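You operate a simulated robot arm through the tools that you are given. There is no shell and no other tool. Be economical: measure what you need, move in short steps, check, and stop when the job is done.

Carry out the task below with a simulated two-armed robot. There is one attempt and no reset: what you move stays moved.

Task
Set the strip guide to 70 mm and stand it in the tray.
Fine: the loose guide on the work table; red knob to FREE, back to LOCK after; the teal tray; hold the guide with one hand while the other works it.

It is judged by the outcome, as a careful person would: the job done as asked, and still so three seconds after it is handed in. It fails if anything else is knocked over, pushed out of place, dropped, spilled or broken.

Robot
Two 6-joint arms with two-finger parallel grippers on one trunk, on a base that drives. Base frame: it is fixed to the floor where the robot stands at the start and does not move with it; the origin is under the middle of the robot, x ahead of it, y to its left, z up. Units: cm, degrees, N and s.
The left shoulder is at the start at [7, 16.6, 135.5], the right one opposite. With the tool pointing down near the work surface each hand reaches from about 38 to 80 cm from the robot's upright axis, wherever it stands, measured 20 degrees to its own side. Places, roughly: red knob of the strip guide [50, 0, 90]; sliding roller of the strip guide [50, -10, 90]. Payload 3.91 kg a hand.
The TCP of each hand is the grasp point between the finger pads, 3 cm short of the fingertips. In the tool frame z runs along the fingers and y along their closing line. The gripper opens to 11 cm. The fingers are 2 cm wide and 1 cm thick; the gripper's body (4.8 by 11.2 cm) begins 5.5 cm behind the TCP.
Orientation is that of the tool frame in the base frame, as a unit quaternion [x, y, z, w]. With the fingers straight down and closing along the base's y, the tool's x points along the base's -x, its y along +y and its z along -z.

Tools
- The arms move only by the tool send_rows. It takes "left_commands", "right_commands" or both (then of equal length, played together; a hand with none holds still); each is a list of rows, each a list of 7 numbers: the shift along the tool's x, y, z in units of 500 mm (1.0 is 500 mm), then the turn, a rotation vector about the tool's x, y, z in units of 90 degrees (1.0 is 90 degrees), then the opening in per cent of the stroke, from 0 (shut) to 100 (fully open). In form: [[tx, ty, tz, ax, ay, az, gripper], ...]. A call has 1 to 10 rows; each row is the pose to reach, as a shift and turn from the pose commanded when the call began, along the tool's axes at that moment. A call with a number of a shift or a turn outside -1 to 1 is refused whole. A row lasts 0.2 s, in which the tool goes at most 5 cm and 8.6 degrees; a call with a longer step from one row to the next is refused whole, and so is a gripper value outside its range. Where a pose cannot be reached the arm comes as near as it can. A force on the tool above 90 N (or 10 N above the force at the start of the call, whichever is more), or a blocked arm, ends the call early, and 0.2 s more pass. Each finger travels about 10.8 cm/s and halts on what it meets, pressing with about 31 N; the grip force reading is that of the motor and also rises with nothing between the fingers. The clock runs only during rows and for 0.2 s after the last one: add rows that repeat a pose to give the fingers time. It gives the time, the measured TCP pose, the force on the tool (base axes), the opening and the grip force at its end, in the units of the frame above (readings bear some noise), and new pictures: "pictures" is both (left out), scene, wrist or none (wrist: the cameras of the hands that moved).
- Cameras (640 x 400 px; columns grow to the right, rows downward): "scene" is now at [12.39, -3.25, 156.55]; the picture's right is [-0.40, -0.91, 0.00], its down [-0.66, 0.29, -0.69] and it looks along [0.63, -0.28, -0.72] (base axes); focal length 262 px, centre (320, 200). "left" rides on the left gripper at [7.7, -0.7, -11.5] in its tool frame; the picture's right is [0.09, 1.00, 0.00], its down [-0.80, 0.07, -0.59] and it looks along [-0.59, 0.05, 0.80] (tool axes); focal length 270 px, centre (320, 200). "right" rides on the right gripper at [7.7, 0.7, -11.4] in its tool frame; the picture's right is [-0.09, 1.00, 0.00], its down [-0.80, -0.07, -0.59] and it looks along [-0.59, -0.05, 0.80] (tool axes); focal length 270 px, centre (320, 200). There is no depth. A picture from a camera that has moved, and an enlarged one, comes with that camera's place and axes in the base frame and with its lens.
- move_column(by): slides the trunk up (or, below 0, down) by that many cm; the arms and the scene camera ride with it, the base frame stays. It gives what a move gives, with no picture.
- steer(legs): drives the robot by 1 to 6 legs, each [ahead, left, turn to the left] in cm, cm and degrees, along the robot's own axes; the way and the turn of a leg run together, so that a leg with both is an arc; at most 150 cm and 180 degrees a leg. The arms and the cameras ride along, it lands a little off, and it stops where it bumps. It gives what a move gives, and a new picture of the scene camera.
- head_to(pan, tilt): turns the head with the scene camera to pan (to the left, within 86 degrees either way) and tilt (down, from -29 to 69), counted from straight ahead of the robot. It gives what a move gives, and a new picture of the scene camera.
- close_up(camera, box): a new picture of the part [left, top, right, bottom] of that camera's present view, enlarged. The clock stands still meanwhile.
- finish_job(): hands the job in; it is judged then, once.

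Work in short steps. Places have to be worked out from the pictures, the camera data and where the tool is seen: move nearer, look again, correct. Check each grasp and each placing, and mend what went wrong. You have 120 turns and 260 pictures in all, those below and enlarged ones among them. Open the grippers and draw the arms clear of the work before you hand the job in, unless the task says otherwise; then end with one line.

The tools are called after "Request:" as a command line: name --argument value ..., lists and objects as JSON in quotes. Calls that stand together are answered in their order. send_rows: Moves the arms, as the interface text tells. Its arguments: {"type":"object","properties":{"left_commands":{"type":"array","items":{"type":"array","items":{"type":"number"}}},"right_commands":{"type":"array","items":{"type":"array","items":{"type":"number"}}},"pictures":{"type":"string","enum":["both","scene","wrist","none"]}},"required":[]} The other tools are called the same way: move_column (by) slides the trunk up or down; steer (legs) drives the base; head_to (pan, tilt) turns the head that bears the scene camera; close_up (camera, box) takes an enlarged picture of a part of a camera's view; finish_job () hands the job in.

At the start:

```text
time_s: 0.0
left_position: [68.84, 5.61, 99.99]
left_ee_rot: [0.0, 1.0, 0.0, -0.001]
left_force: [0.8, -0.1, -0.4]
left_grip_width: 11.03
left_gripper_force: 0.0
right_position: [47.06, -44.84, 128.11]
right_ee_rot: [0.0, 1.0, 0.0, 0.001]
right_force: [-0.8, 0.2, -0.4]
right_grip_width: 11.0
right_gripper_force: 0.1
trunk travel left (down, up): [-85.0, 9.0]
robot x, y, heading: [0.03, -0.14, 0.0]
head pan, tilt: [-23.9, 46.4]
```

scene: 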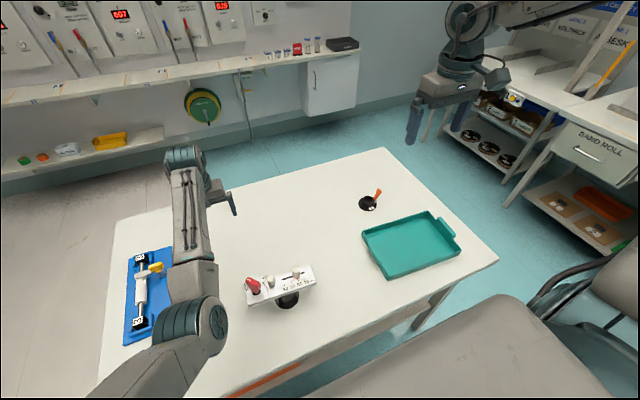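
right: 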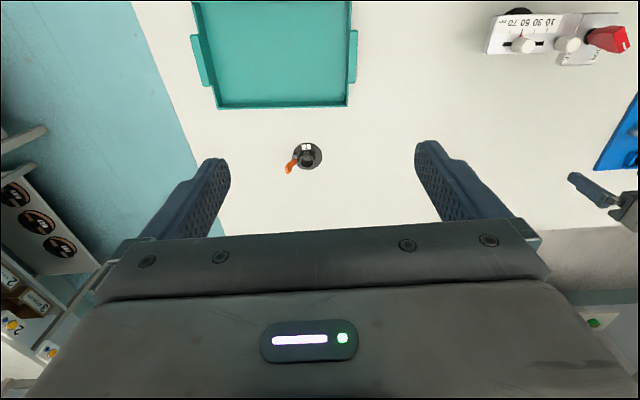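
left: 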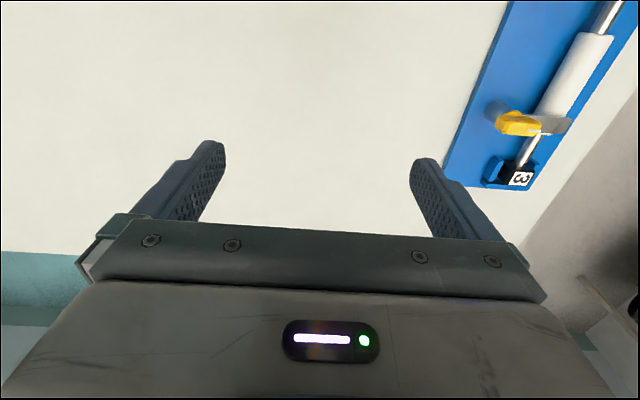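

The guide stands on the table near [50,-5,90]. I take enlarged views to understand it.

Request:
close_up --camera "scene" --box '[220, 240, 340, 315]'

Request:
close_up --camera "right" --box '[470, 0, 640, 106]'

```text
5.33 times, centred on (280, 278) of scene
camera zoom: at [12.39, -3.25, 156.55], right [-0.4, -0.91, 0.0], down [-0.66, 0.29, -0.69], along [0.63, -0.28, -0.72], focal length 1400 px, centre (533, -213)
```

zoom: 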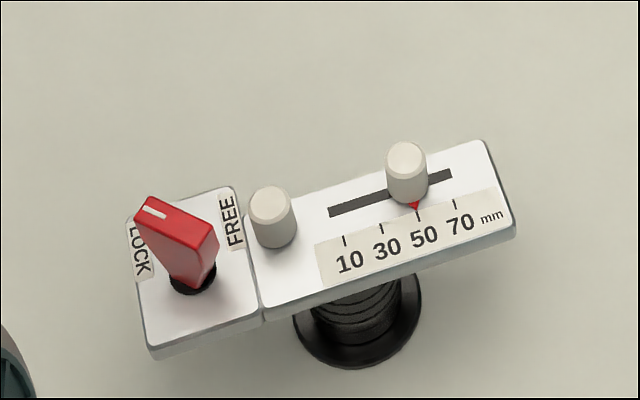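

```text
3.76 times, centred on (555, 53) of right
camera zoom: at [39.28, -44.06, 139.53], right [0.09, 1.0, 0.0], down [0.8, -0.07, 0.59], along [0.59, -0.05, -0.8], focal length 1018 px, centre (-565, 753)
```

zoom: 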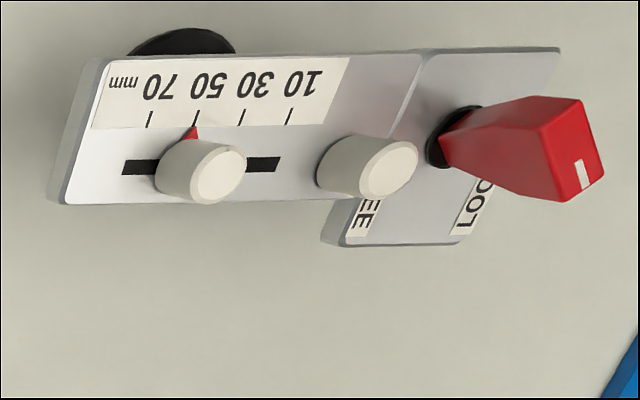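

The guide is a horizontal plate (top about z 88) on a ribbed stem near [46.7,-7.7], and its scale runs toward -y. The right hand will hold the stem and the left will work the controls. I start by yawing the right hand so its camera will end up on top when the fingers are tilted forward.

Request:
send_rows --right_commands '[[0, 0, 0, 0, 0, 0.094, 100], [0, 0, 0, 0, 0, 0.188, 100], [0, 0, 0, 0, 0, 0.282, 100], [0, 0, 0, 0, 0, 0.376, 100], [0, 0, 0, 0, 0, 0.47, 100], [0, 0, 0, 0, 0, 0.564, 100], [0, 0, 0, 0, 0, 0.658, 100], [0, 0, 0, 0, 0, 0.752, 100], [0, 0, 0, 0, 0, 0.846, 100], [0, 0, 0, 0, 0, 0.94, 100]]' --pictures "both"

```text
time_s: 2.2
left_position: [68.95, 5.58, 99.97]
left_ee_rot: [0.0, 1.0, 0.0, 0.0]
left_force: [-0.5, 0.6, 1.0]
left_grip_width: 10.99
left_gripper_force: 0.1
right_position: [46.98, -44.89, 128.01]
right_ee_rot: [0.674, 0.739, 0.0, -0.001]
right_force: [-0.3, 0.3, 0.8]
right_grip_width: 11.02
right_gripper_force: 0.0
trunk travel left (down, up): [-85.0, 9.0]
robot x, y, heading: [-0.24, -0.0, -0.0]
head pan, tilt: [-23.9, 46.4]
camera scene: at [12.38, -3.26, 156.55], right [-0.4, -0.91, 0.0], down [-0.66, 0.29, -0.69], along [0.63, -0.28, -0.72], focal length 262 px, centre (320, 200)
camera right: at [46.97, -37.02, 139.56], right [1.0, 0.0, 0.0], down [0.0, -0.8, 0.59], along [0.0, -0.59, -0.8], focal length 270 px, centre (320, 200)
```

scene: 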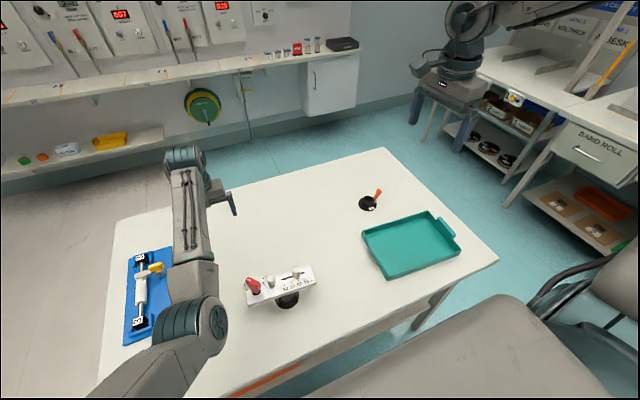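
right: 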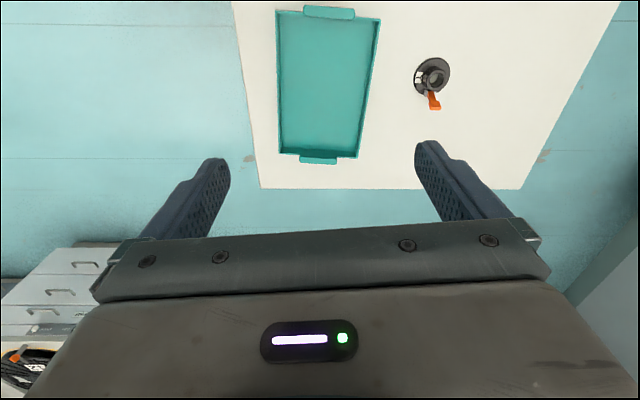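

The yaw worked. Now I pitch the fingers up toward +y, about 70°.

Request:
send_rows --right_commands '[[0, 0, 0, 0, 0.09, 0, 100], [0, 0, 0, 0, 0.18, 0, 100], [0, 0, 0, 0, 0.27, 0, 100], [0, 0, 0, 0, 0.36, 0, 100], [0, 0, 0, 0, 0.45, 0, 100], [0, 0, 0, 0, 0.54, 0, 100], [0, 0, 0, 0, 0.63, 0, 100], [0, 0, 0, 0, 0.72, 0, 100], [0, 0, 0, 0, 0.78, 0, 100]]' --pictures "both"

```text
time_s: 4.2
left_position: [68.97, 5.27, 100.01]
left_ee_rot: [0.0, 1.0, -0.001, 0.0]
left_force: [-0.5, -0.7, -1.2]
left_grip_width: 11.0
left_gripper_force: 0.1
right_position: [46.95, -44.72, 127.99]
right_ee_rot: [0.55, 0.605, 0.387, -0.425]
right_force: [-0.5, -0.5, 1.0]
right_grip_width: 11.0
right_gripper_force: 0.0
trunk travel left (down, up): [-85.0, 9.0]
robot x, y, heading: [0.04, -0.03, 0.0]
head pan, tilt: [-23.9, 46.4]
camera scene: at [12.44, -3.27, 156.55], right [-0.4, -0.91, 0.0], down [-0.66, 0.29, -0.69], along [0.63, -0.28, -0.73], focal length 262 px, centre (320, 200)
camera right: at [48.46, -52.83, 139.16], right [0.99, 0.06, -0.08], down [0.01, -0.83, -0.55], along [-0.1, 0.55, -0.83], focal length 270 px, centre (320, 200)
```

scene: 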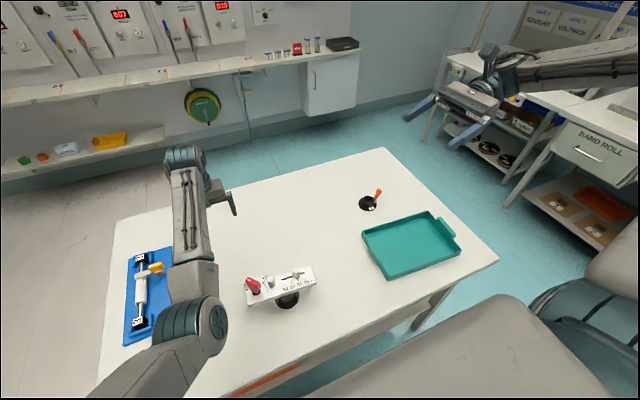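
right: 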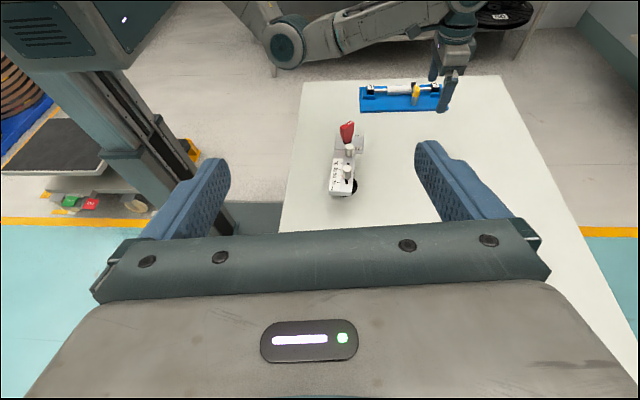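

Tilted at 20° and reachable. Now I move in to a viewing pose in front-right of the guide while yawing to about 50°.

Request:
send_rows --right_commands '[[-0.04, -0.018, 0.065, -0.047, 0, 0.017, 100], [-0.081, -0.035, 0.129, -0.094, 0, 0.034, 100], [-0.121, -0.053, 0.194, -0.141, 0, 0.05, 100], [-0.162, -0.07, 0.258, -0.188, 0, 0.067, 100], [-0.202, -0.088, 0.323, -0.235, 0, 0.084, 100], [-0.242, -0.106, 0.388, -0.282, 0, 0.101, 100], [-0.283, -0.123, 0.452, -0.329, 0, 0.118, 100], [-0.323, -0.141, 0.517, -0.376, 0, 0.134, 100], [-0.364, -0.158, 0.581, -0.423, 0, 0.151, 100], [-0.404, -0.176, 0.646, -0.47, 0, 0.168, 100]]' --pictures "both"

```text
time_s: 6.4
left_position: [68.81, 5.72, 99.94]
left_ee_rot: [0.0, 1.0, -0.001, 0.001]
left_force: [0.3, 0.1, 0.2]
left_grip_width: 11.01
left_gripper_force: 0.0
right_position: [35.73, -21.84, 98.23]
right_ee_rot: [0.74, 0.35, 0.52, -0.244]
right_force: [-0.2, 0.5, -0.2]
right_grip_width: 11.0
right_gripper_force: 0.0
right hand out of reach, approached as far as the arm can: row 3, 4, 5, 6
trunk travel left (down, up): [-85.0, 9.0]
robot x, y, heading: [-0.08, 0.35, -0.1]
head pan, tilt: [-23.9, 46.4]
camera scene: at [12.23, -2.94, 156.58], right [-0.4, -0.91, 0.0], down [-0.66, 0.29, -0.69], along [0.63, -0.28, -0.72], focal length 262 px, centre (320, 200)
camera right: at [31.12, -28.46, 109.4], right [0.75, -0.66, -0.08], down [-0.58, -0.6, -0.55], along [0.32, 0.46, -0.83], focal length 270 px, centre (320, 200)
```

scene: 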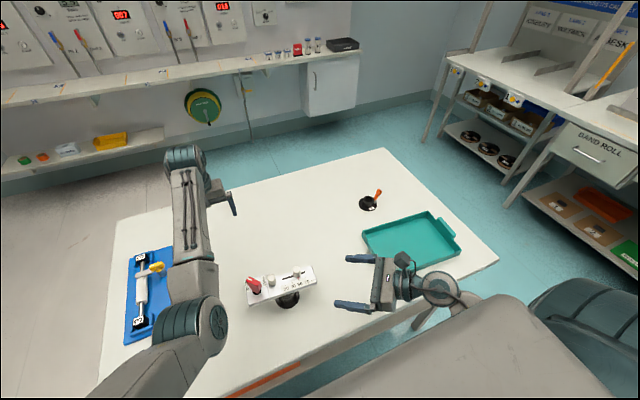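
right: 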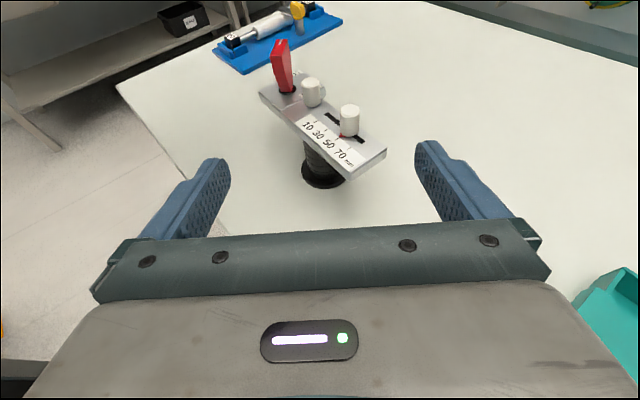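

Good view; I enlarge the guide to measure stem and plate.

Request:
close_up --camera "right" --box '[230, 30, 406, 140]'

Request:
close_up --camera "right" --box '[250, 100, 410, 200]'

```text
3.64 times, centred on (318, 85) of right
camera zoom: at [31.12, -28.46, 109.4], right [0.75, -0.66, -0.08], down [-0.58, -0.6, -0.55], along [0.32, 0.46, -0.83], focal length 983 px, centre (327, 618)
```

zoom: 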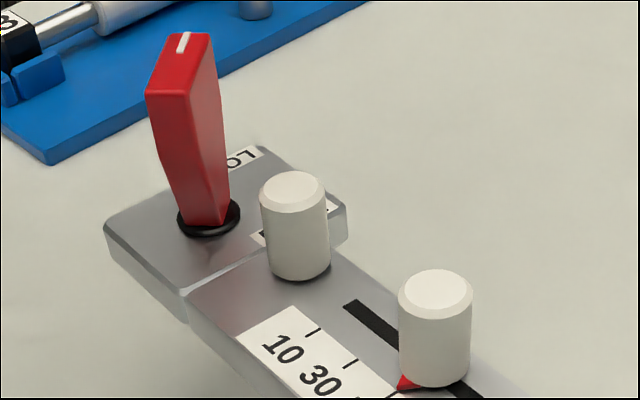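

```text
4.00 times, centred on (330, 150) of right
camera zoom: at [31.12, -28.46, 109.4], right [0.75, -0.66, -0.08], down [-0.58, -0.6, -0.55], along [0.32, 0.46, -0.83], focal length 1081 px, centre (280, 400)
```

zoom: 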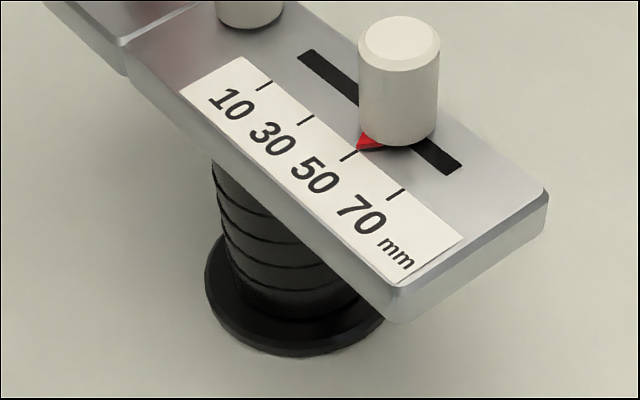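

The stem is about 4.8 cm wide at [46.6,-8], z 79–86.4, and the plate underside is about 86.4. I want to grip nearly straight ahead (about +x), so I back the base up 12 cm for wrist room.

Request:
steer --legs '[[-12, 0, 0]]'

```text
time_s: 7.6
left_position: [57.32, 5.52, 99.86]
left_ee_rot: [0.0, 1.0, 0.0, 0.0]
left_force: [-0.5, -0.3, -0.9]
left_grip_width: 10.98
left_gripper_force: 0.0
right_position: [24.23, -22.15, 98.06]
right_ee_rot: [0.74, 0.349, 0.52, -0.245]
right_force: [0.1, 0.8, 0.3]
right_grip_width: 10.99
right_gripper_force: 0.2
trunk travel left (down, up): [-85.0, 9.0]
robot x, y, heading: [-12.1, 0.31, 0.2]
head pan, tilt: [-23.9, 46.4]
camera scene: at [0.79, -3.21, 156.53], right [-0.4, -0.91, 0.0], down [-0.66, 0.29, -0.69], along [0.63, -0.28, -0.73], focal length 262 px, centre (320, 200)
```

scene: 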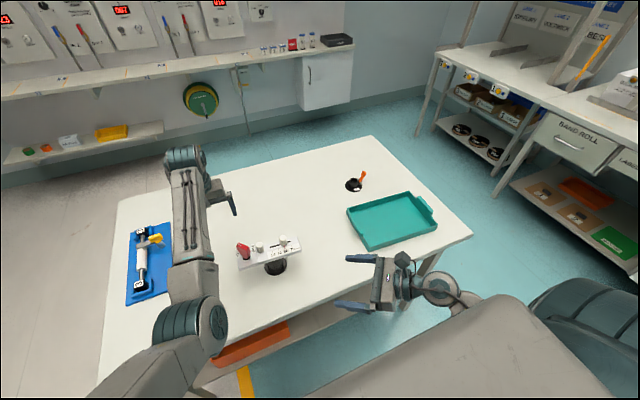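

Now I yaw the right hand to about 10° heading and move to a point in front of the stem at z≈90.

Request:
send_rows --right_commands '[[-0.007, 0.002, 0.059, -0.07, 0, 0.025, 100], [-0.014, 0.004, 0.119, -0.139, 0, 0.05, 100], [-0.021, 0.006, 0.178, -0.209, 0, 0.075, 100], [-0.028, 0.008, 0.237, -0.279, 0, 0.101, 100], [-0.035, 0.009, 0.297, -0.348, 0, 0.126, 100], [-0.042, 0.011, 0.356, -0.418, 0, 0.151, 100]]' --pictures "both"

```text
time_s: 9.2
left_position: [57.3, 5.29, 100.1]
left_ee_rot: [0.0, 1.0, 0.001, 0.0]
left_force: [-0.6, 0.8, -0.2]
left_grip_width: 10.99
left_gripper_force: 0.1
right_position: [33.45, -13.99, 88.02]
right_ee_rot: [0.816, 0.142, 0.56, -0.012]
right_force: [-0.1, 1.1, -0.1]
right_grip_width: 11.01
right_gripper_force: 0.0
trunk travel left (down, up): [-85.0, 9.0]
robot x, y, heading: [-11.49, 0.28, 0.2]
head pan, tilt: [-23.9, 46.4]
stopped in row 6 (right hand): the arm was blocked; the commanded pose is now the measured one
camera scene: at [0.63, -3.33, 156.55], right [-0.41, -0.91, 0.0], down [-0.66, 0.29, -0.69], along [0.63, -0.28, -0.72], focal length 262 px, centre (320, 200)
camera right: at [25.66, -15.06, 99.47], right [0.22, -0.97, 0.06], down [-0.83, -0.21, -0.52], along [0.52, 0.07, -0.85], focal length 270 px, centre (320, 200)
```

scene: 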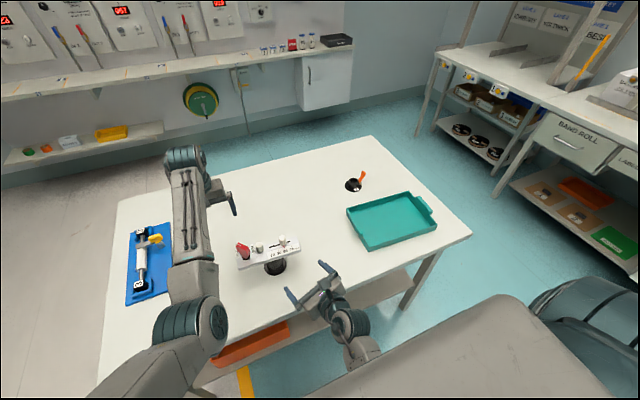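
right: 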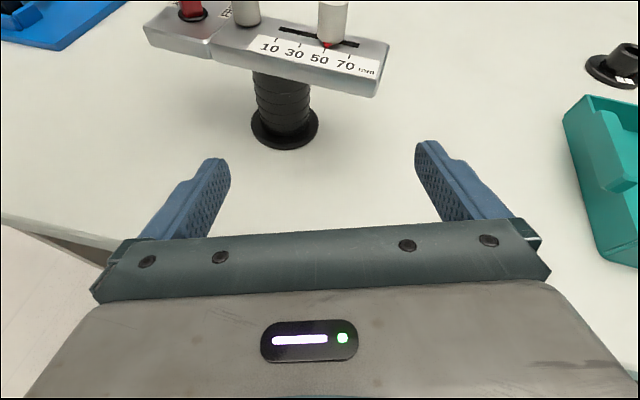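

The arm was blocked (probably near a joint limit) with a slight roll left over. I retry gently with a 20° heading, levelling the roll.

Request:
send_rows --right_commands '[[-0.003, -0.012, 0.025, 0.031, 0.005, 0.02, 100], [-0.005, -0.024, 0.049, 0.061, 0.009, 0.039, 100], [-0.008, -0.036, 0.074, 0.092, 0.014, 0.059, 100], [-0.008, -0.036, 0.074, 0.092, 0.014, 0.059, 100]]' --pictures "both"

```text
time_s: 10.2
left_position: [57.27, 5.35, 100.09]
left_ee_rot: [-0.001, 1.0, 0.0, 0.0]
left_force: [0.4, 0.7, -0.9]
left_grip_width: 11.0
left_gripper_force: 0.0
right_position: [36.12, -11.66, 86.04]
right_ee_rot: [0.813, 0.143, 0.555, -0.1]
right_force: [0.0, -0.4, 0.0]
right_grip_width: 11.02
right_gripper_force: 0.0
trunk travel left (down, up): [-85.0, 9.0]
robot x, y, heading: [-11.91, 0.26, 0.1]
head pan, tilt: [-23.9, 46.4]
camera scene: at [0.57, -3.28, 156.55], right [-0.4, -0.91, 0.0], down [-0.66, 0.29, -0.69], along [0.63, -0.28, -0.72], focal length 262 px, centre (320, 200)
camera right: at [28.98, -14.93, 97.38], right [0.31, -0.95, -0.09], down [-0.82, -0.22, -0.53], along [0.48, 0.24, -0.84], focal length 270 px, centre (320, 200)
```

scene: 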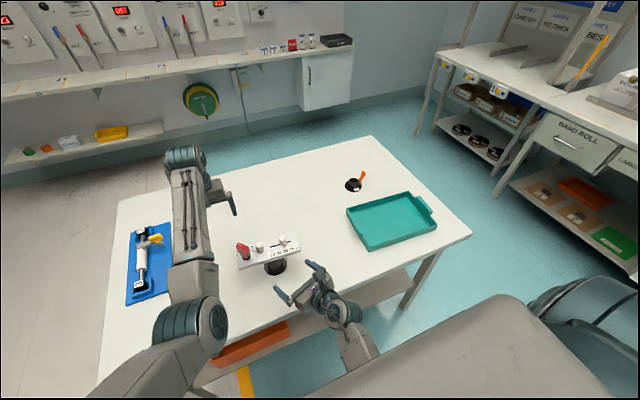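
right: 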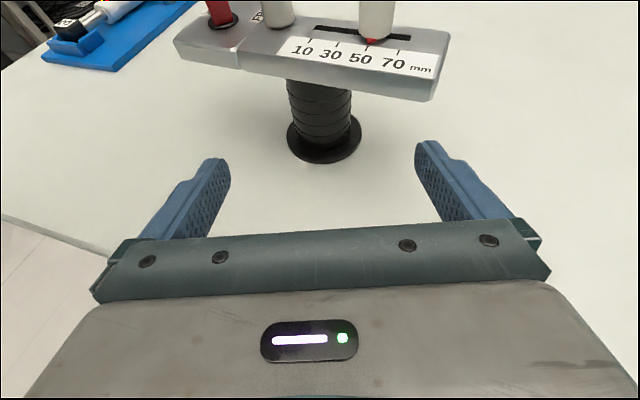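

Reached cleanly; stem measured at about [46.2,-8.1]. I descend to z≈82 flattening the tilt slightly, then advance the open fingers around the stem.

Request:
send_rows --right_commands '[[-0.037, 0, 0.014, 0, 0.039, 0, 100], [-0.074, 0, 0.029, 0, 0.078, 0, 100], [-0.06, 0, 0.066, 0, 0.078, 0, 100], [-0.046, 0.001, 0.103, 0, 0.078, 0, 100], [-0.032, 0.001, 0.14, 0, 0.078, 0, 100], [-0.017, 0.001, 0.177, 0, 0.078, 0, 100]]' --pictures "both"

```text
time_s: 11.6
left_position: [57.28, 5.54, 99.92]
left_ee_rot: [0.0, 1.0, 0.0, -0.001]
left_force: [-0.6, 0.3, 0.0]
left_grip_width: 11.01
left_gripper_force: 0.0
right_position: [43.69, -8.96, 81.95]
right_ee_rot: [0.778, 0.136, 0.604, -0.107]
right_force: [0.3, 0.3, -1.3]
right_grip_width: 11.01
right_gripper_force: 0.0
trunk travel left (down, up): [-85.0, 9.0]
robot x, y, heading: [-11.66, 0.2, -0.1]
head pan, tilt: [-23.9, 46.4]
camera scene: at [0.72, -3.19, 156.54], right [-0.4, -0.91, 0.0], down [-0.66, 0.29, -0.69], along [0.63, -0.28, -0.73], focal length 262 px, centre (320, 200)
camera right: at [35.27, -12.67, 92.25], right [0.32, -0.94, -0.09], down [-0.75, -0.2, -0.63], along [0.58, 0.27, -0.77], focal length 270 px, centre (320, 200)
```

scene: 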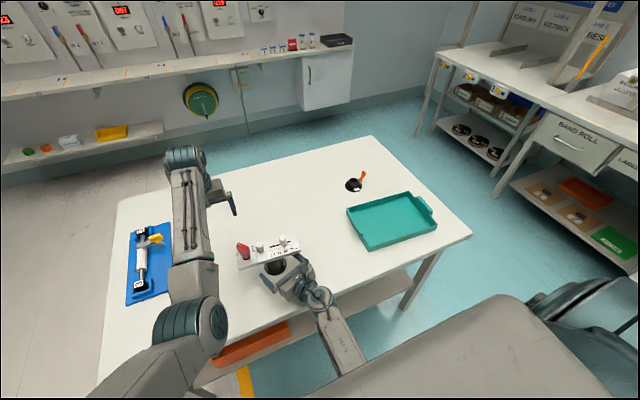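
right: 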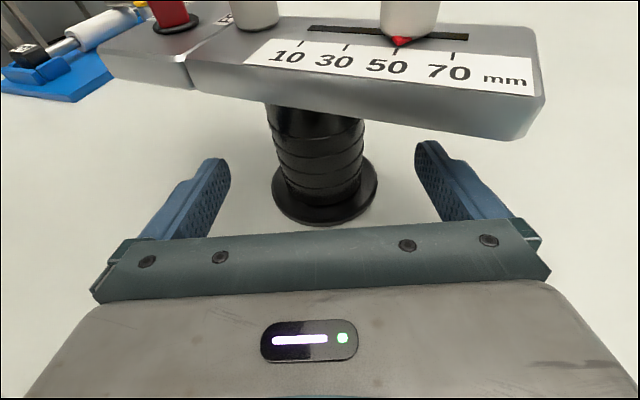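

Centred on the stem. I advance 1.8 cm more and close.

Request:
send_rows --right_commands '[[0.008, 0, 0.035, 0, 0, 0, 100], [0.008, 0, 0.035, 0, 0, 0, 80], [0.008, 0, 0.035, 0, 0, 0, 60], [0.008, 0, 0.035, 0, 0, 0, 50], [0.008, 0, 0.035, 0, 0, 0, 40], [0.008, 0, 0.035, 0, 0, 0, 35], [0.008, 0, 0.035, 0, 0, 0, 35]]' --pictures "both"

```text
time_s: 13.2
left_position: [57.29, 5.28, 99.93]
left_ee_rot: [0.001, 1.0, 0.0, 0.0]
left_force: [-0.3, 0.0, -0.9]
left_grip_width: 11.02
left_gripper_force: 0.1
right_position: [45.28, -8.33, 82.07]
right_ee_rot: [0.777, 0.137, 0.605, -0.109]
right_force: [0.6, 0.7, 1.9]
right_grip_width: 5.09
right_gripper_force: 31.0
trunk travel left (down, up): [-85.0, 9.0]
robot x, y, heading: [-11.81, 0.28, 0.3]
head pan, tilt: [-23.9, 46.4]
camera scene: at [0.58, -3.24, 156.55], right [-0.4, -0.91, 0.0], down [-0.66, 0.29, -0.69], along [0.63, -0.28, -0.72], focal length 262 px, centre (320, 200)
camera right: at [36.85, -12.09, 92.29], right [0.32, -0.94, -0.09], down [-0.75, -0.2, -0.63], along [0.58, 0.27, -0.77], focal length 270 px, centre (320, 200)
```

scene: 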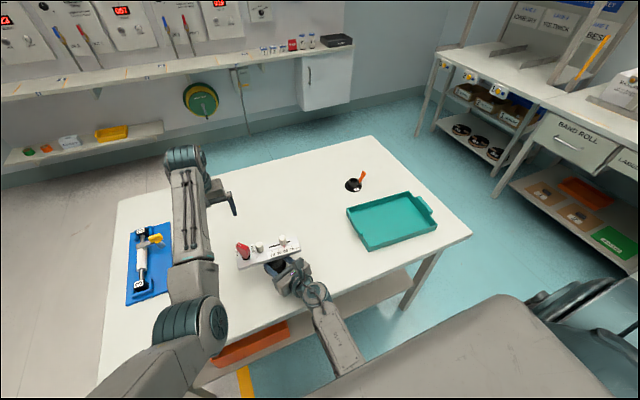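
right: 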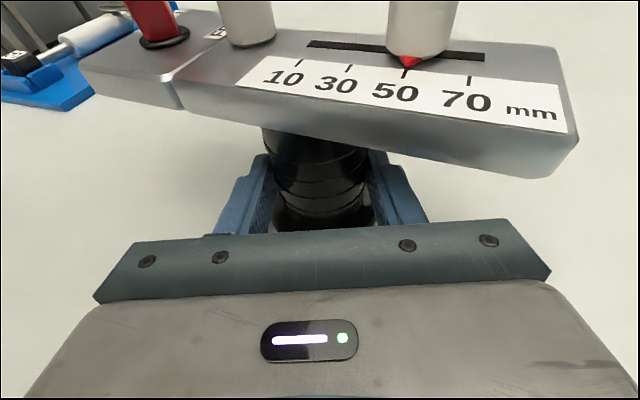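

The stem is gripped firmly (5.09 cm, 31 N). Next I measure the knob's position and angle.

Request:
close_up --camera "scene" --box '[224, 225, 304, 275]'

Request:
head_to --pan -5 --tilt 52

```text
8.00 times, centred on (264, 250) of scene
camera zoom: at [0.58, -3.24, 156.55], right [-0.4, -0.91, 0.0], down [-0.66, 0.29, -0.69], along [0.63, -0.28, -0.72], focal length 2100 px, centre (768, -200)
```

zoom: 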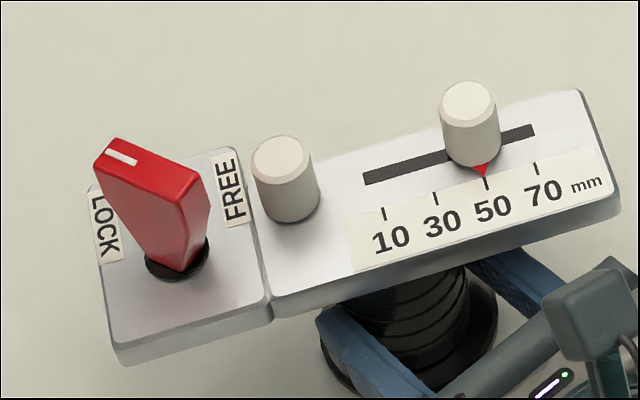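

```text
time_s: 14.0
left_position: [57.25, 5.38, 100.0]
left_ee_rot: [0.0, 1.0, 0.0, 0.0]
left_force: [0.0, 0.1, 0.6]
left_grip_width: 10.98
left_gripper_force: 0.0
right_position: [45.19, -8.3, 81.87]
right_ee_rot: [0.777, 0.137, 0.605, -0.108]
right_force: [0.7, -0.7, 3.2]
right_grip_width: 5.12
right_gripper_force: 31.0
trunk travel left (down, up): [-85.0, 9.0]
robot x, y, heading: [-11.81, 0.21, 0.2]
head pan, tilt: [-5.0, 52.0]
camera scene: at [0.73, -0.67, 155.8], right [-0.09, -1.0, 0.0], down [-0.78, 0.07, -0.62], along [0.61, -0.05, -0.79], focal length 262 px, centre (320, 200)
```

scene: 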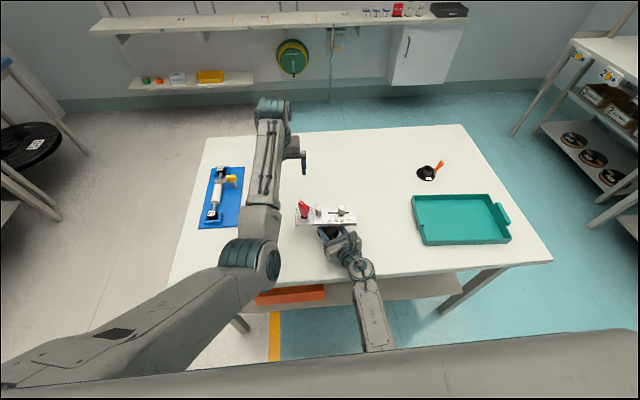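

Knob centre is about [47.65,-0.4], top z≈93.8, bar pointing at 42° from x (LOCK). I bring the left hand above it with the closing line perpendicular to the bar.

Request:
send_rows --left_commands '[[0.032, -0.019, 0, 0, 0, -0.077, 85], [0.064, -0.039, 0, 0, 0, -0.154, 70], [0.097, -0.058, 0, 0, 0, -0.231, 55], [0.129, -0.077, 0, 0, 0, -0.307, 45], [0.161, -0.097, 0, 0, 0, -0.384, 36], [0.193, -0.116, 0, 0, 0, -0.461, 36], [0.193, -0.116, 0, 0, 0, -0.461, 36]]' --pictures "both"

Request:
close_up --camera "left" --box '[160, 80, 480, 280]'

Request:
close_up --camera "scene" --box '[260, 170, 380, 245]'

```text
time_s: 15.6
left_position: [53.06, 8.82, 99.97]
left_ee_rot: [-0.374, 0.927, 0.021, 0.028]
left_force: [0.0, 0.0, 0.2]
left_grip_width: 3.97
left_gripper_force: 0.0
left hand out of reach, approached as far as the arm can: row 3, 4, 5, 6, 7
right_position: [45.24, -8.32, 81.99]
right_ee_rot: [0.777, 0.136, 0.605, -0.107]
right_force: [-0.5, -1.3, 3.6]
right_grip_width: 5.06
right_gripper_force: 31.3
trunk travel left (down, up): [-85.0, 9.0]
robot x, y, heading: [-11.68, 0.31, -0.2]
head pan, tilt: [-5.0, 52.0]
camera scene: at [0.68, -0.68, 155.8], right [-0.09, -1.0, 0.0], down [-0.78, 0.07, -0.62], along [0.61, -0.05, -0.79], focal length 262 px, centre (320, 200)
camera left: at [47.6, 2.19, 110.83], right [-0.75, 0.66, 0.01], down [0.51, 0.57, 0.65], along [0.42, 0.5, -0.76], focal length 270 px, centre (320, 200)
```

scene: 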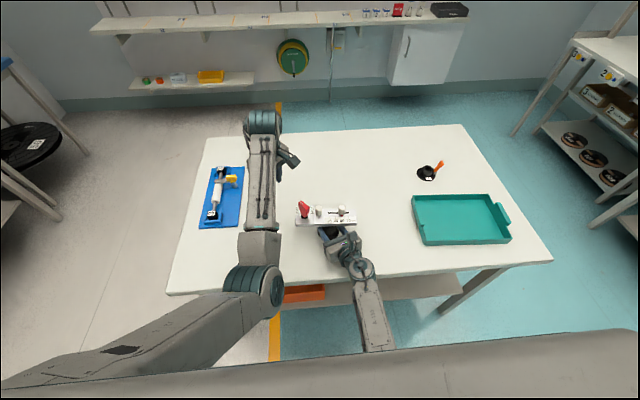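
left: 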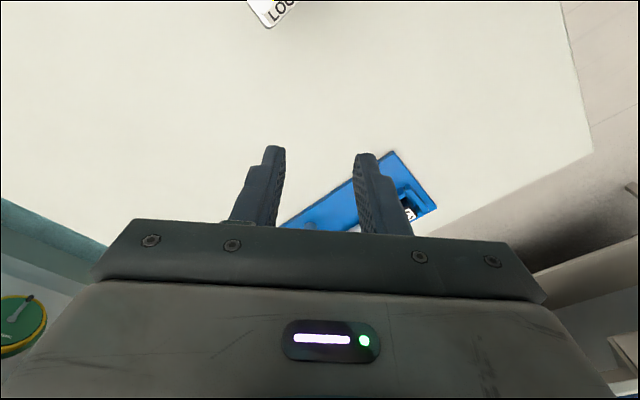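

```text
2.00 times, centred on (320, 180) of left
camera zoom: at [47.6, 2.19, 110.83], right [-0.75, 0.66, 0.01], down [0.51, 0.57, 0.65], along [0.42, 0.5, -0.76], focal length 541 px, centre (320, 240)
```

zoom: 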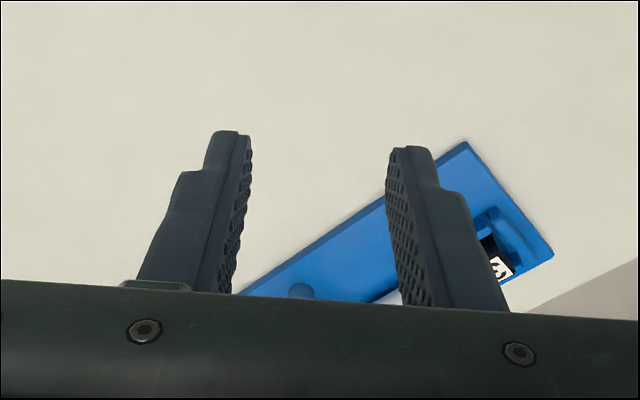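

```text
5.33 times, centred on (320, 208) of scene
camera zoom: at [0.68, -0.68, 155.8], right [-0.09, -1.0, 0.0], down [-0.78, 0.07, -0.62], along [0.61, -0.05, -0.79], focal length 1400 px, centre (320, 160)
```

zoom: 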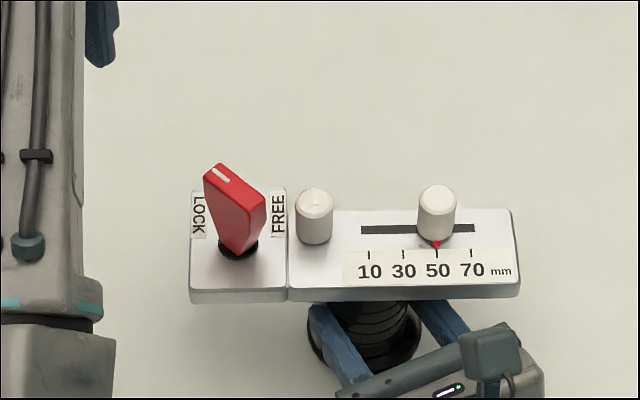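

The left arm fell short with that yaw. I undo the yaw first to see whether the position itself is reachable.

Request:
send_rows --left_commands '[[0, 0, 0, 0, 0, 0.09, 36], [0, 0, 0, 0, 0, 0.18, 36], [0, 0, 0, 0, 0, 0.27, 36], [0, 0, 0, 0, 0, 0.36, 36], [0, 0, 0, 0, 0, 0.45, 36], [0, 0, 0, 0, 0, 0.461, 36]]' --pictures "none"

```text
time_s: 17.0
left_position: [52.89, 9.04, 99.07]
left_ee_rot: [-0.02, 0.999, 0.03, 0.013]
left_force: [-0.9, -0.4, 0.8]
left_grip_width: 3.95
left_gripper_force: 0.0
right_position: [45.05, -8.39, 82.06]
right_ee_rot: [0.777, 0.136, 0.606, -0.108]
right_force: [-1.4, -2.4, 2.7]
right_grip_width: 5.05
right_gripper_force: 31.0
trunk travel left (down, up): [-85.0, 9.0]
robot x, y, heading: [-11.71, -0.23, -0.2]
head pan, tilt: [-5.0, 52.0]
```

The commanded pose follows the measured one. Now I try moving over the knob without yaw.

Request:
send_rows --left_commands '[[0.035, -0.063, -0.01, 0, 0, 0, 36], [0.07, -0.126, -0.02, 0, 0, 0, 36], [0.105, -0.189, -0.03, 0, 0, 0, 36], [0.105, -0.189, -0.03, 0, 0, 0, 36]]' --pictures "scene"

```text
time_s: 18.0
left_position: [52.77, 8.66, 96.96]
left_ee_rot: [-0.023, 0.999, 0.033, -0.001]
left_force: [0.5, -0.3, 0.4]
left_grip_width: 3.95
left_gripper_force: 0.0
left hand out of reach, approached as far as the arm can: row 1, 2, 3, 4
right_position: [45.19, -8.28, 81.96]
right_ee_rot: [0.777, 0.136, 0.604, -0.108]
right_force: [-2.5, -0.4, 3.4]
right_grip_width: 5.07
right_gripper_force: 31.4
trunk travel left (down, up): [-85.0, 9.0]
robot x, y, heading: [-11.84, -0.16, 0.2]
head pan, tilt: [-5.0, 52.0]
camera scene: at [0.71, -0.65, 155.8], right [-0.09, -1.0, 0.0], down [-0.78, 0.07, -0.62], along [0.61, -0.05, -0.79], focal length 262 px, centre (320, 200)
```

scene: 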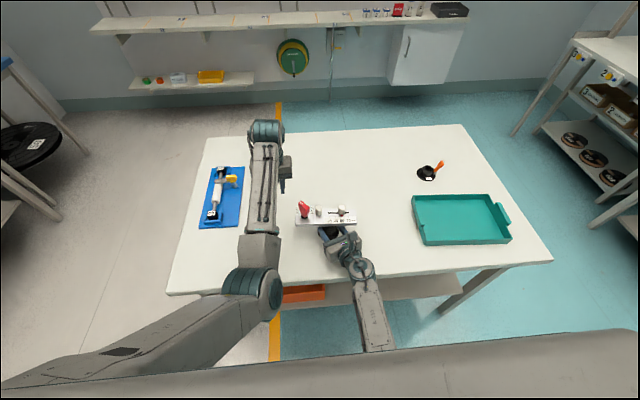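

The left arm can't fold inward enough from here. Turning the base right about 30° and shifting it left should give both hands natural reach. First I release and retract the right hand, leaving the guide standing.

Request:
send_rows --right_commands '[[0, 0, 0, 0, 0, 0, 70], [0, 0, 0, 0, 0, 0, 100], [0, 0, 0, 0, 0, 0, 100], [-0.012, 0, -0.054, 0, 0, 0, 100], [-0.025, 0, -0.107, 0, 0, 0, 100], [-0.037, 0, -0.16, 0, 0, 0, 100], [-0.049, 0, -0.214, 0, 0, 0, 100], [0.03, 0, -0.233, 0, 0, 0, 100], [0.108, 0, -0.252, 0, 0, 0, 100]]' --left_commands '[[0, 0, -0.03, 0, 0, 0, 36], [0, 0, -0.06, 0, 0, 0, 36], [0, 0, -0.09, 0, 0, 0, 36], [0, 0, -0.12, 0, 0, 0, 36], [0, 0, -0.15, 0, 0, 0, 36], [0, 0, -0.18, 0, 0, 0, 36], [0, 0, -0.21, 0, 0, 0, 36], [0, 0, -0.22, 0, 0, 0, 36], [0, 0, -0.22, 0, 0, 0, 36]]' --pictures "both"

```text
time_s: 20.0
left_position: [56.32, 2.81, 104.58]
left_ee_rot: [-0.002, 1.0, 0.003, 0.001]
left_force: [0.2, 0.1, 0.5]
left_grip_width: 3.95
left_gripper_force: 0.2
left hand out of reach, approached as far as the arm can: row 2, 3, 4, 5, 6, 7, 8, 9
right_position: [35.13, -12.01, 90.01]
right_ee_rot: [0.778, 0.136, 0.604, -0.108]
right_force: [0.2, 0.3, -0.2]
right_grip_width: 10.99
right_gripper_force: 0.0
trunk travel left (down, up): [-85.0, 9.0]
robot x, y, heading: [-11.89, -0.06, 0.1]
head pan, tilt: [-5.0, 52.0]
camera scene: at [0.78, -0.62, 155.79], right [-0.09, -1.0, 0.0], down [-0.79, 0.07, -0.62], along [0.61, -0.05, -0.79], focal length 262 px, centre (320, 200)
camera right: at [26.72, -15.79, 100.45], right [0.32, -0.94, -0.09], down [-0.75, -0.2, -0.63], along [0.57, 0.27, -0.77], focal length 270 px, centre (320, 200)
camera left: at [48.74, 1.95, 116.06], right [-0.09, 1.0, 0.01], down [0.8, 0.07, 0.6], along [0.59, 0.06, -0.8], focal length 270 px, centre (320, 200)
```

scene: 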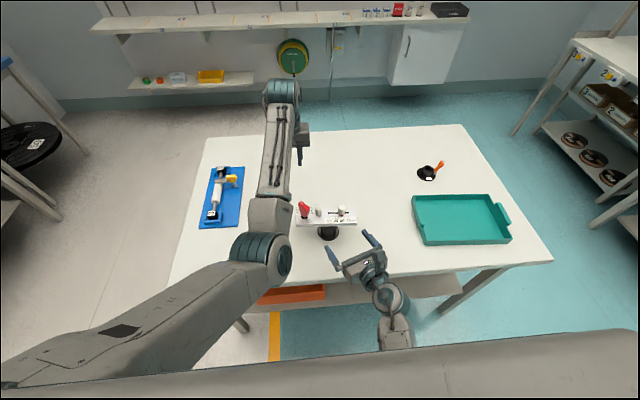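
right: 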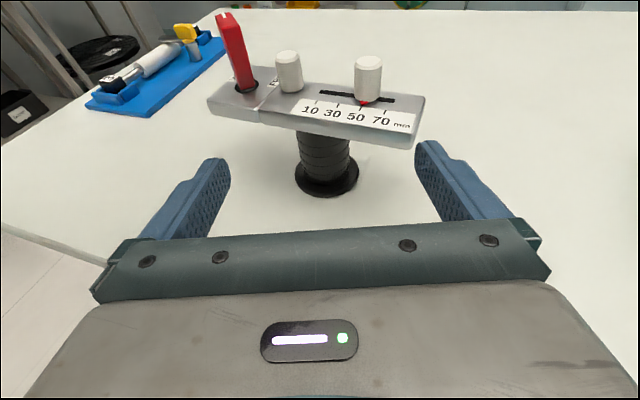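
left: 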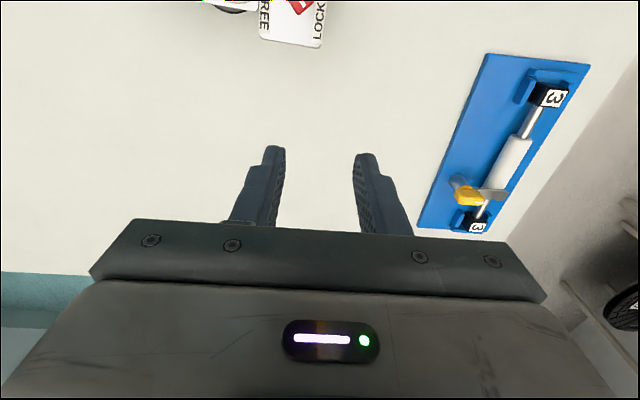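

The inner reach limit grows with height, so I raise the trunk 9 cm, then shift the base left about 20 cm and turn right 30°.

Request:
move_column --by 9

Request:
steer --legs '[[0, 20.5, 0], [0, 0, -30]]'

```text
time_s: 21.2
left_position: [56.36, 2.81, 113.78]
left_ee_rot: [-0.003, 1.0, 0.003, 0.002]
left_force: [-0.2, -0.6, -0.1]
left_grip_width: 3.96
left_gripper_force: 0.0
right_position: [35.13, -12.12, 99.2]
right_ee_rot: [0.778, 0.137, 0.604, -0.108]
right_force: [0.6, 0.0, -0.1]
right_grip_width: 11.03
right_gripper_force: 0.0
trunk travel left (down, up): [-94.0, 0.0]
robot x, y, heading: [-11.87, -0.26, 0.1]
head pan, tilt: [-5.0, 52.0]
```

```text
time_s: 24.4
left_position: [48.66, -10.6, 113.73]
left_ee_rot: [0.256, 0.967, 0.003, 0.002]
left_force: [-0.2, 1.1, -0.2]
left_grip_width: 3.94
left_gripper_force: 0.1
right_position: [22.93, -12.97, 99.14]
right_ee_rot: [0.786, -0.068, 0.612, 0.052]
right_force: [0.5, 0.8, 0.2]
right_grip_width: 11.0
right_gripper_force: 0.0
trunk travel left (down, up): [-94.0, 0.0]
robot x, y, heading: [-11.85, 20.64, -30.0]
head pan, tilt: [-5.0, 52.0]
camera scene: at [-1.22, 14.08, 164.8], right [-0.57, -0.82, 0.0], down [-0.65, 0.45, -0.62], along [0.5, -0.35, -0.79], focal length 262 px, centre (320, 200)
```

scene: 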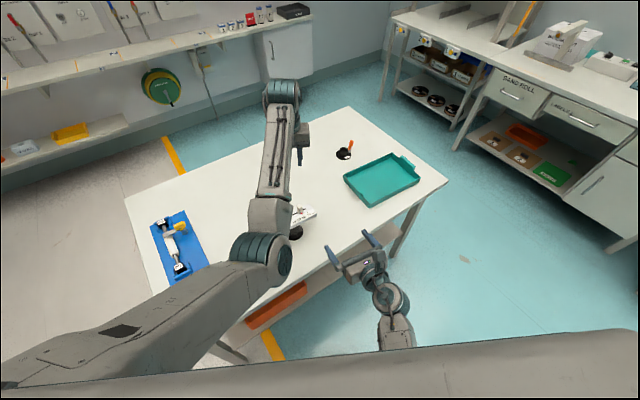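

Base landed well. Now I bring the right hand back to its pre-grasp with 20° heading.

Request:
send_rows --right_commands '[[-0.031, -0.012, 0.057, 0.065, 0, -0.016, 100], [-0.062, -0.024, 0.114, 0.129, 0, -0.033, 100], [-0.093, -0.037, 0.17, 0.194, 0, -0.049, 100], [-0.124, -0.049, 0.227, 0.258, 0, -0.066, 100], [-0.155, -0.061, 0.284, 0.323, 0, -0.082, 100], [-0.155, -0.061, 0.284, 0.323, 0, -0.082, 100]]' --pictures "both"

```text
time_s: 25.8
left_position: [48.64, -10.66, 113.74]
left_ee_rot: [0.254, 0.967, 0.002, 0.003]
left_force: [-0.9, 0.0, 0.7]
left_grip_width: 3.92
left_gripper_force: 0.0
right_position: [35.21, -12.15, 88.25]
right_ee_rot: [0.776, 0.137, 0.606, -0.109]
right_force: [0.3, 1.3, 0.0]
right_grip_width: 11.0
right_gripper_force: 0.0
trunk travel left (down, up): [-94.0, 0.0]
robot x, y, heading: [-11.36, 20.4, -30.0]
head pan, tilt: [-5.0, 52.0]
camera scene: at [-1.36, 14.04, 164.81], right [-0.57, -0.82, 0.0], down [-0.65, 0.45, -0.62], along [0.51, -0.35, -0.79], focal length 262 px, centre (320, 200)
camera right: at [26.65, -15.87, 98.61], right [0.32, -0.94, -0.09], down [-0.75, -0.2, -0.63], along [0.58, 0.27, -0.77], focal length 270 px, centre (320, 200)
```

scene: 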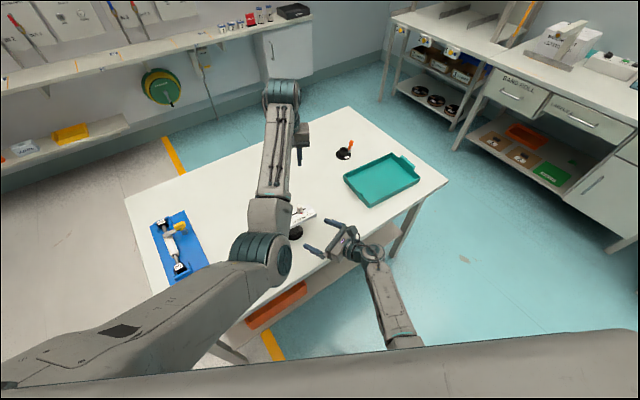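
right: 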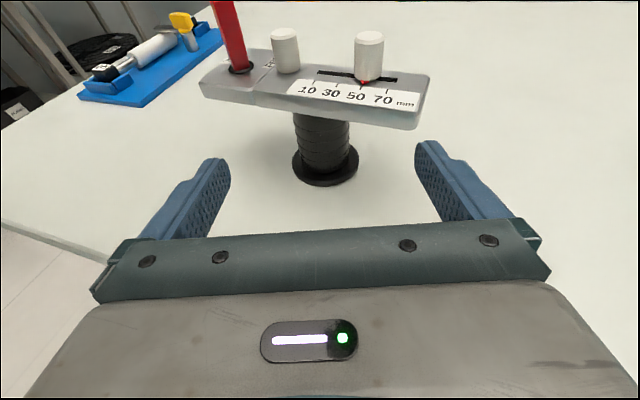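

Aligned again. Before regripping I test the left hand's reach: over the knob at z≈102 with the grasp yaw.

Request:
send_rows --left_commands '[[0.013, 0.019, 0.026, 0, 0, -0.088, 36], [0.026, 0.038, 0.052, 0, 0, -0.176, 36], [0.04, 0.057, 0.078, 0, 0, -0.265, 36], [0.053, 0.076, 0.104, 0, 0, -0.353, 36], [0.066, 0.094, 0.13, 0, 0, -0.441, 36], [0.079, 0.113, 0.156, 0, 0, -0.529, 36], [0.093, 0.132, 0.182, 0, 0, -0.618, 36], [0.106, 0.151, 0.208, 0, 0, -0.706, 36], [0.119, 0.17, 0.234, 0, 0, -0.794, 36]]' --pictures "both"

```text
time_s: 27.8
left_position: [47.8, -0.22, 101.85]
left_ee_rot: [-0.358, 0.934, 0.001, 0.002]
left_force: [-0.4, 0.0, -0.3]
left_grip_width: 3.99
left_gripper_force: 0.1
right_position: [35.1, -12.09, 88.22]
right_ee_rot: [0.777, 0.137, 0.605, -0.108]
right_force: [0.4, -0.2, 0.0]
right_grip_width: 11.0
right_gripper_force: 0.0
trunk travel left (down, up): [-94.0, 0.0]
robot x, y, heading: [-11.56, 20.72, -29.6]
head pan, tilt: [-5.0, 52.0]
camera scene: at [-1.24, 14.06, 164.8], right [-0.57, -0.82, 0.0], down [-0.65, 0.45, -0.62], along [0.5, -0.35, -0.79], focal length 262 px, centre (320, 200)
camera left: at [42.52, -6.08, 113.26], right [-0.73, 0.68, 0.0], down [0.55, 0.59, 0.6], along [0.41, 0.44, -0.8], focal length 270 px, centre (320, 200)
```

scene: 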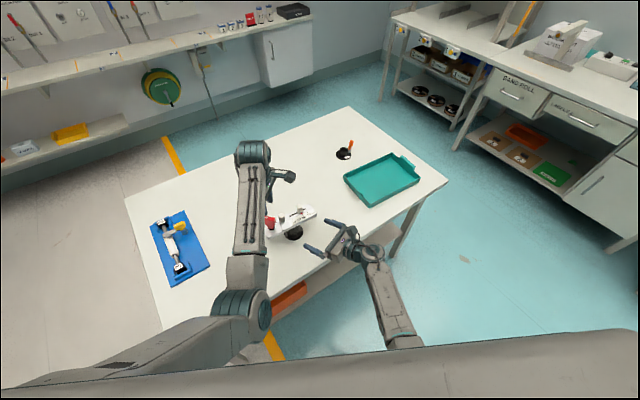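
left: 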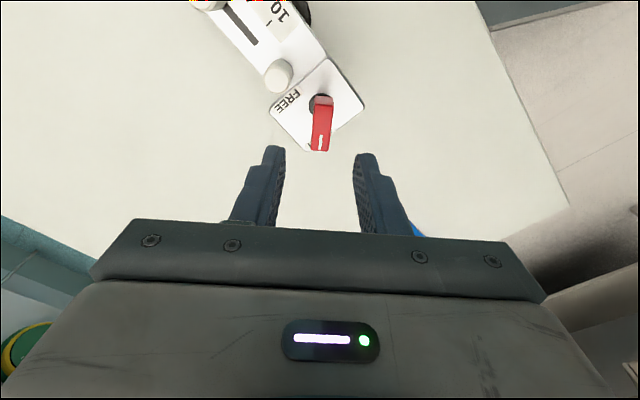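

The left hand reaches the knob. Now the right hand regrips the stem as before (descend, advance, close).

Request:
send_rows --right_commands '[[-0.06, 0, 0.015, 0, 0, 0, 100], [-0.12, 0, 0.029, 0, 0, 0, 100], [-0.107, 0, 0.089, 0, 0, 0, 100], [-0.095, 0, 0.14, 0, 0, 0, 100], [-0.083, 0, 0.19, 0, 0, 0, 100], [-0.072, 0, 0.24, 0, 0, 0, 100], [-0.072, 0, 0.24, 0, 0, 0, 70], [-0.072, 0, 0.24, 0, 0, 0, 50], [-0.072, 0, 0.24, 0, 0, 0, 35], [-0.072, 0, 0.24, 0, 0, 0, 35]]' --pictures "wrist"

Request:
close_up --camera "left" --box '[240, 60, 400, 160]'

Request:
close_up --camera "scene" --box '[230, 190, 350, 265]'

```text
time_s: 29.9
left_position: [47.74, -0.26, 102.02]
left_ee_rot: [-0.358, 0.934, 0.001, 0.003]
left_force: [-0.2, -0.3, -1.0]
left_grip_width: 3.95
left_gripper_force: 0.0
right_position: [45.2, -8.4, 82.01]
right_ee_rot: [0.777, 0.138, 0.604, -0.109]
right_force: [-0.3, -0.1, 2.5]
right_grip_width: 5.07
right_gripper_force: 32.2
trunk travel left (down, up): [-94.0, 0.0]
robot x, y, heading: [-11.41, 20.89, -30.0]
head pan, tilt: [-5.0, 52.0]
camera right: at [36.78, -12.16, 92.14], right [0.32, -0.94, -0.09], down [-0.75, -0.2, -0.63], along [0.58, 0.27, -0.77], focal length 270 px, centre (320, 200)
```

right: 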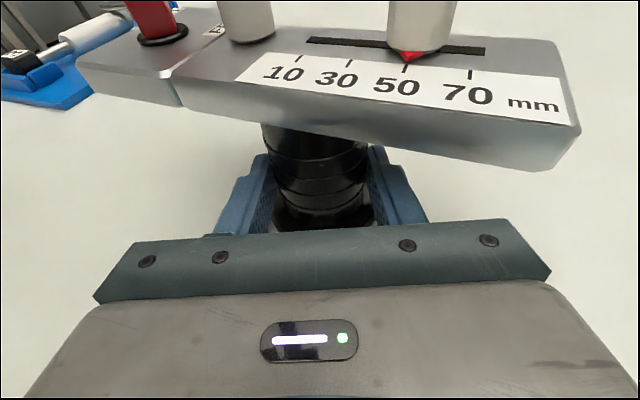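

```text
4.00 times, centred on (320, 110) of left
camera zoom: at [42.53, -6.11, 113.32], right [-0.73, 0.68, 0.0], down [0.55, 0.58, 0.6], along [0.41, 0.44, -0.8], focal length 1081 px, centre (320, 560)
```

zoom: 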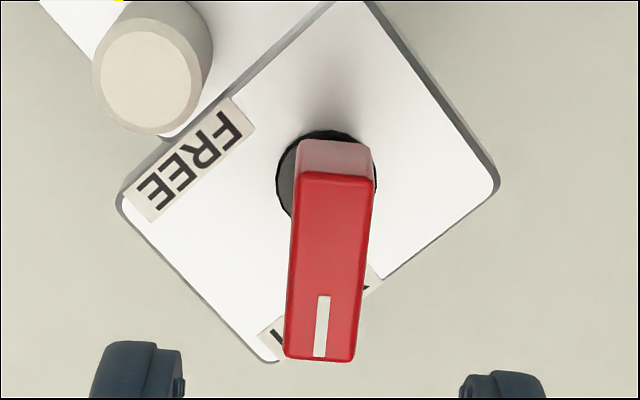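

```text
5.33 times, centred on (290, 228) of scene
camera zoom: at [-1.31, 13.99, 164.8], right [-0.57, -0.82, 0.0], down [-0.65, 0.45, -0.62], along [0.5, -0.35, -0.79], focal length 1400 px, centre (480, 53)
```

zoom: 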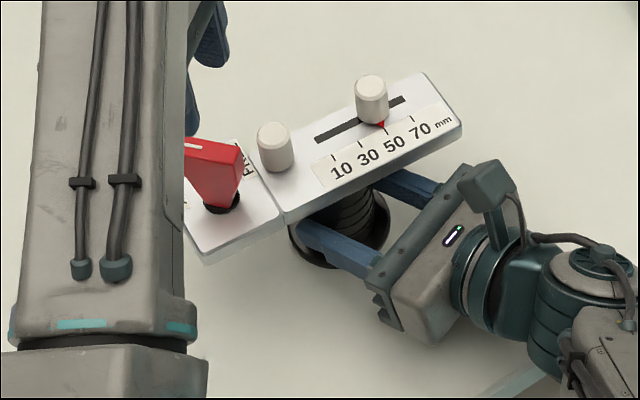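

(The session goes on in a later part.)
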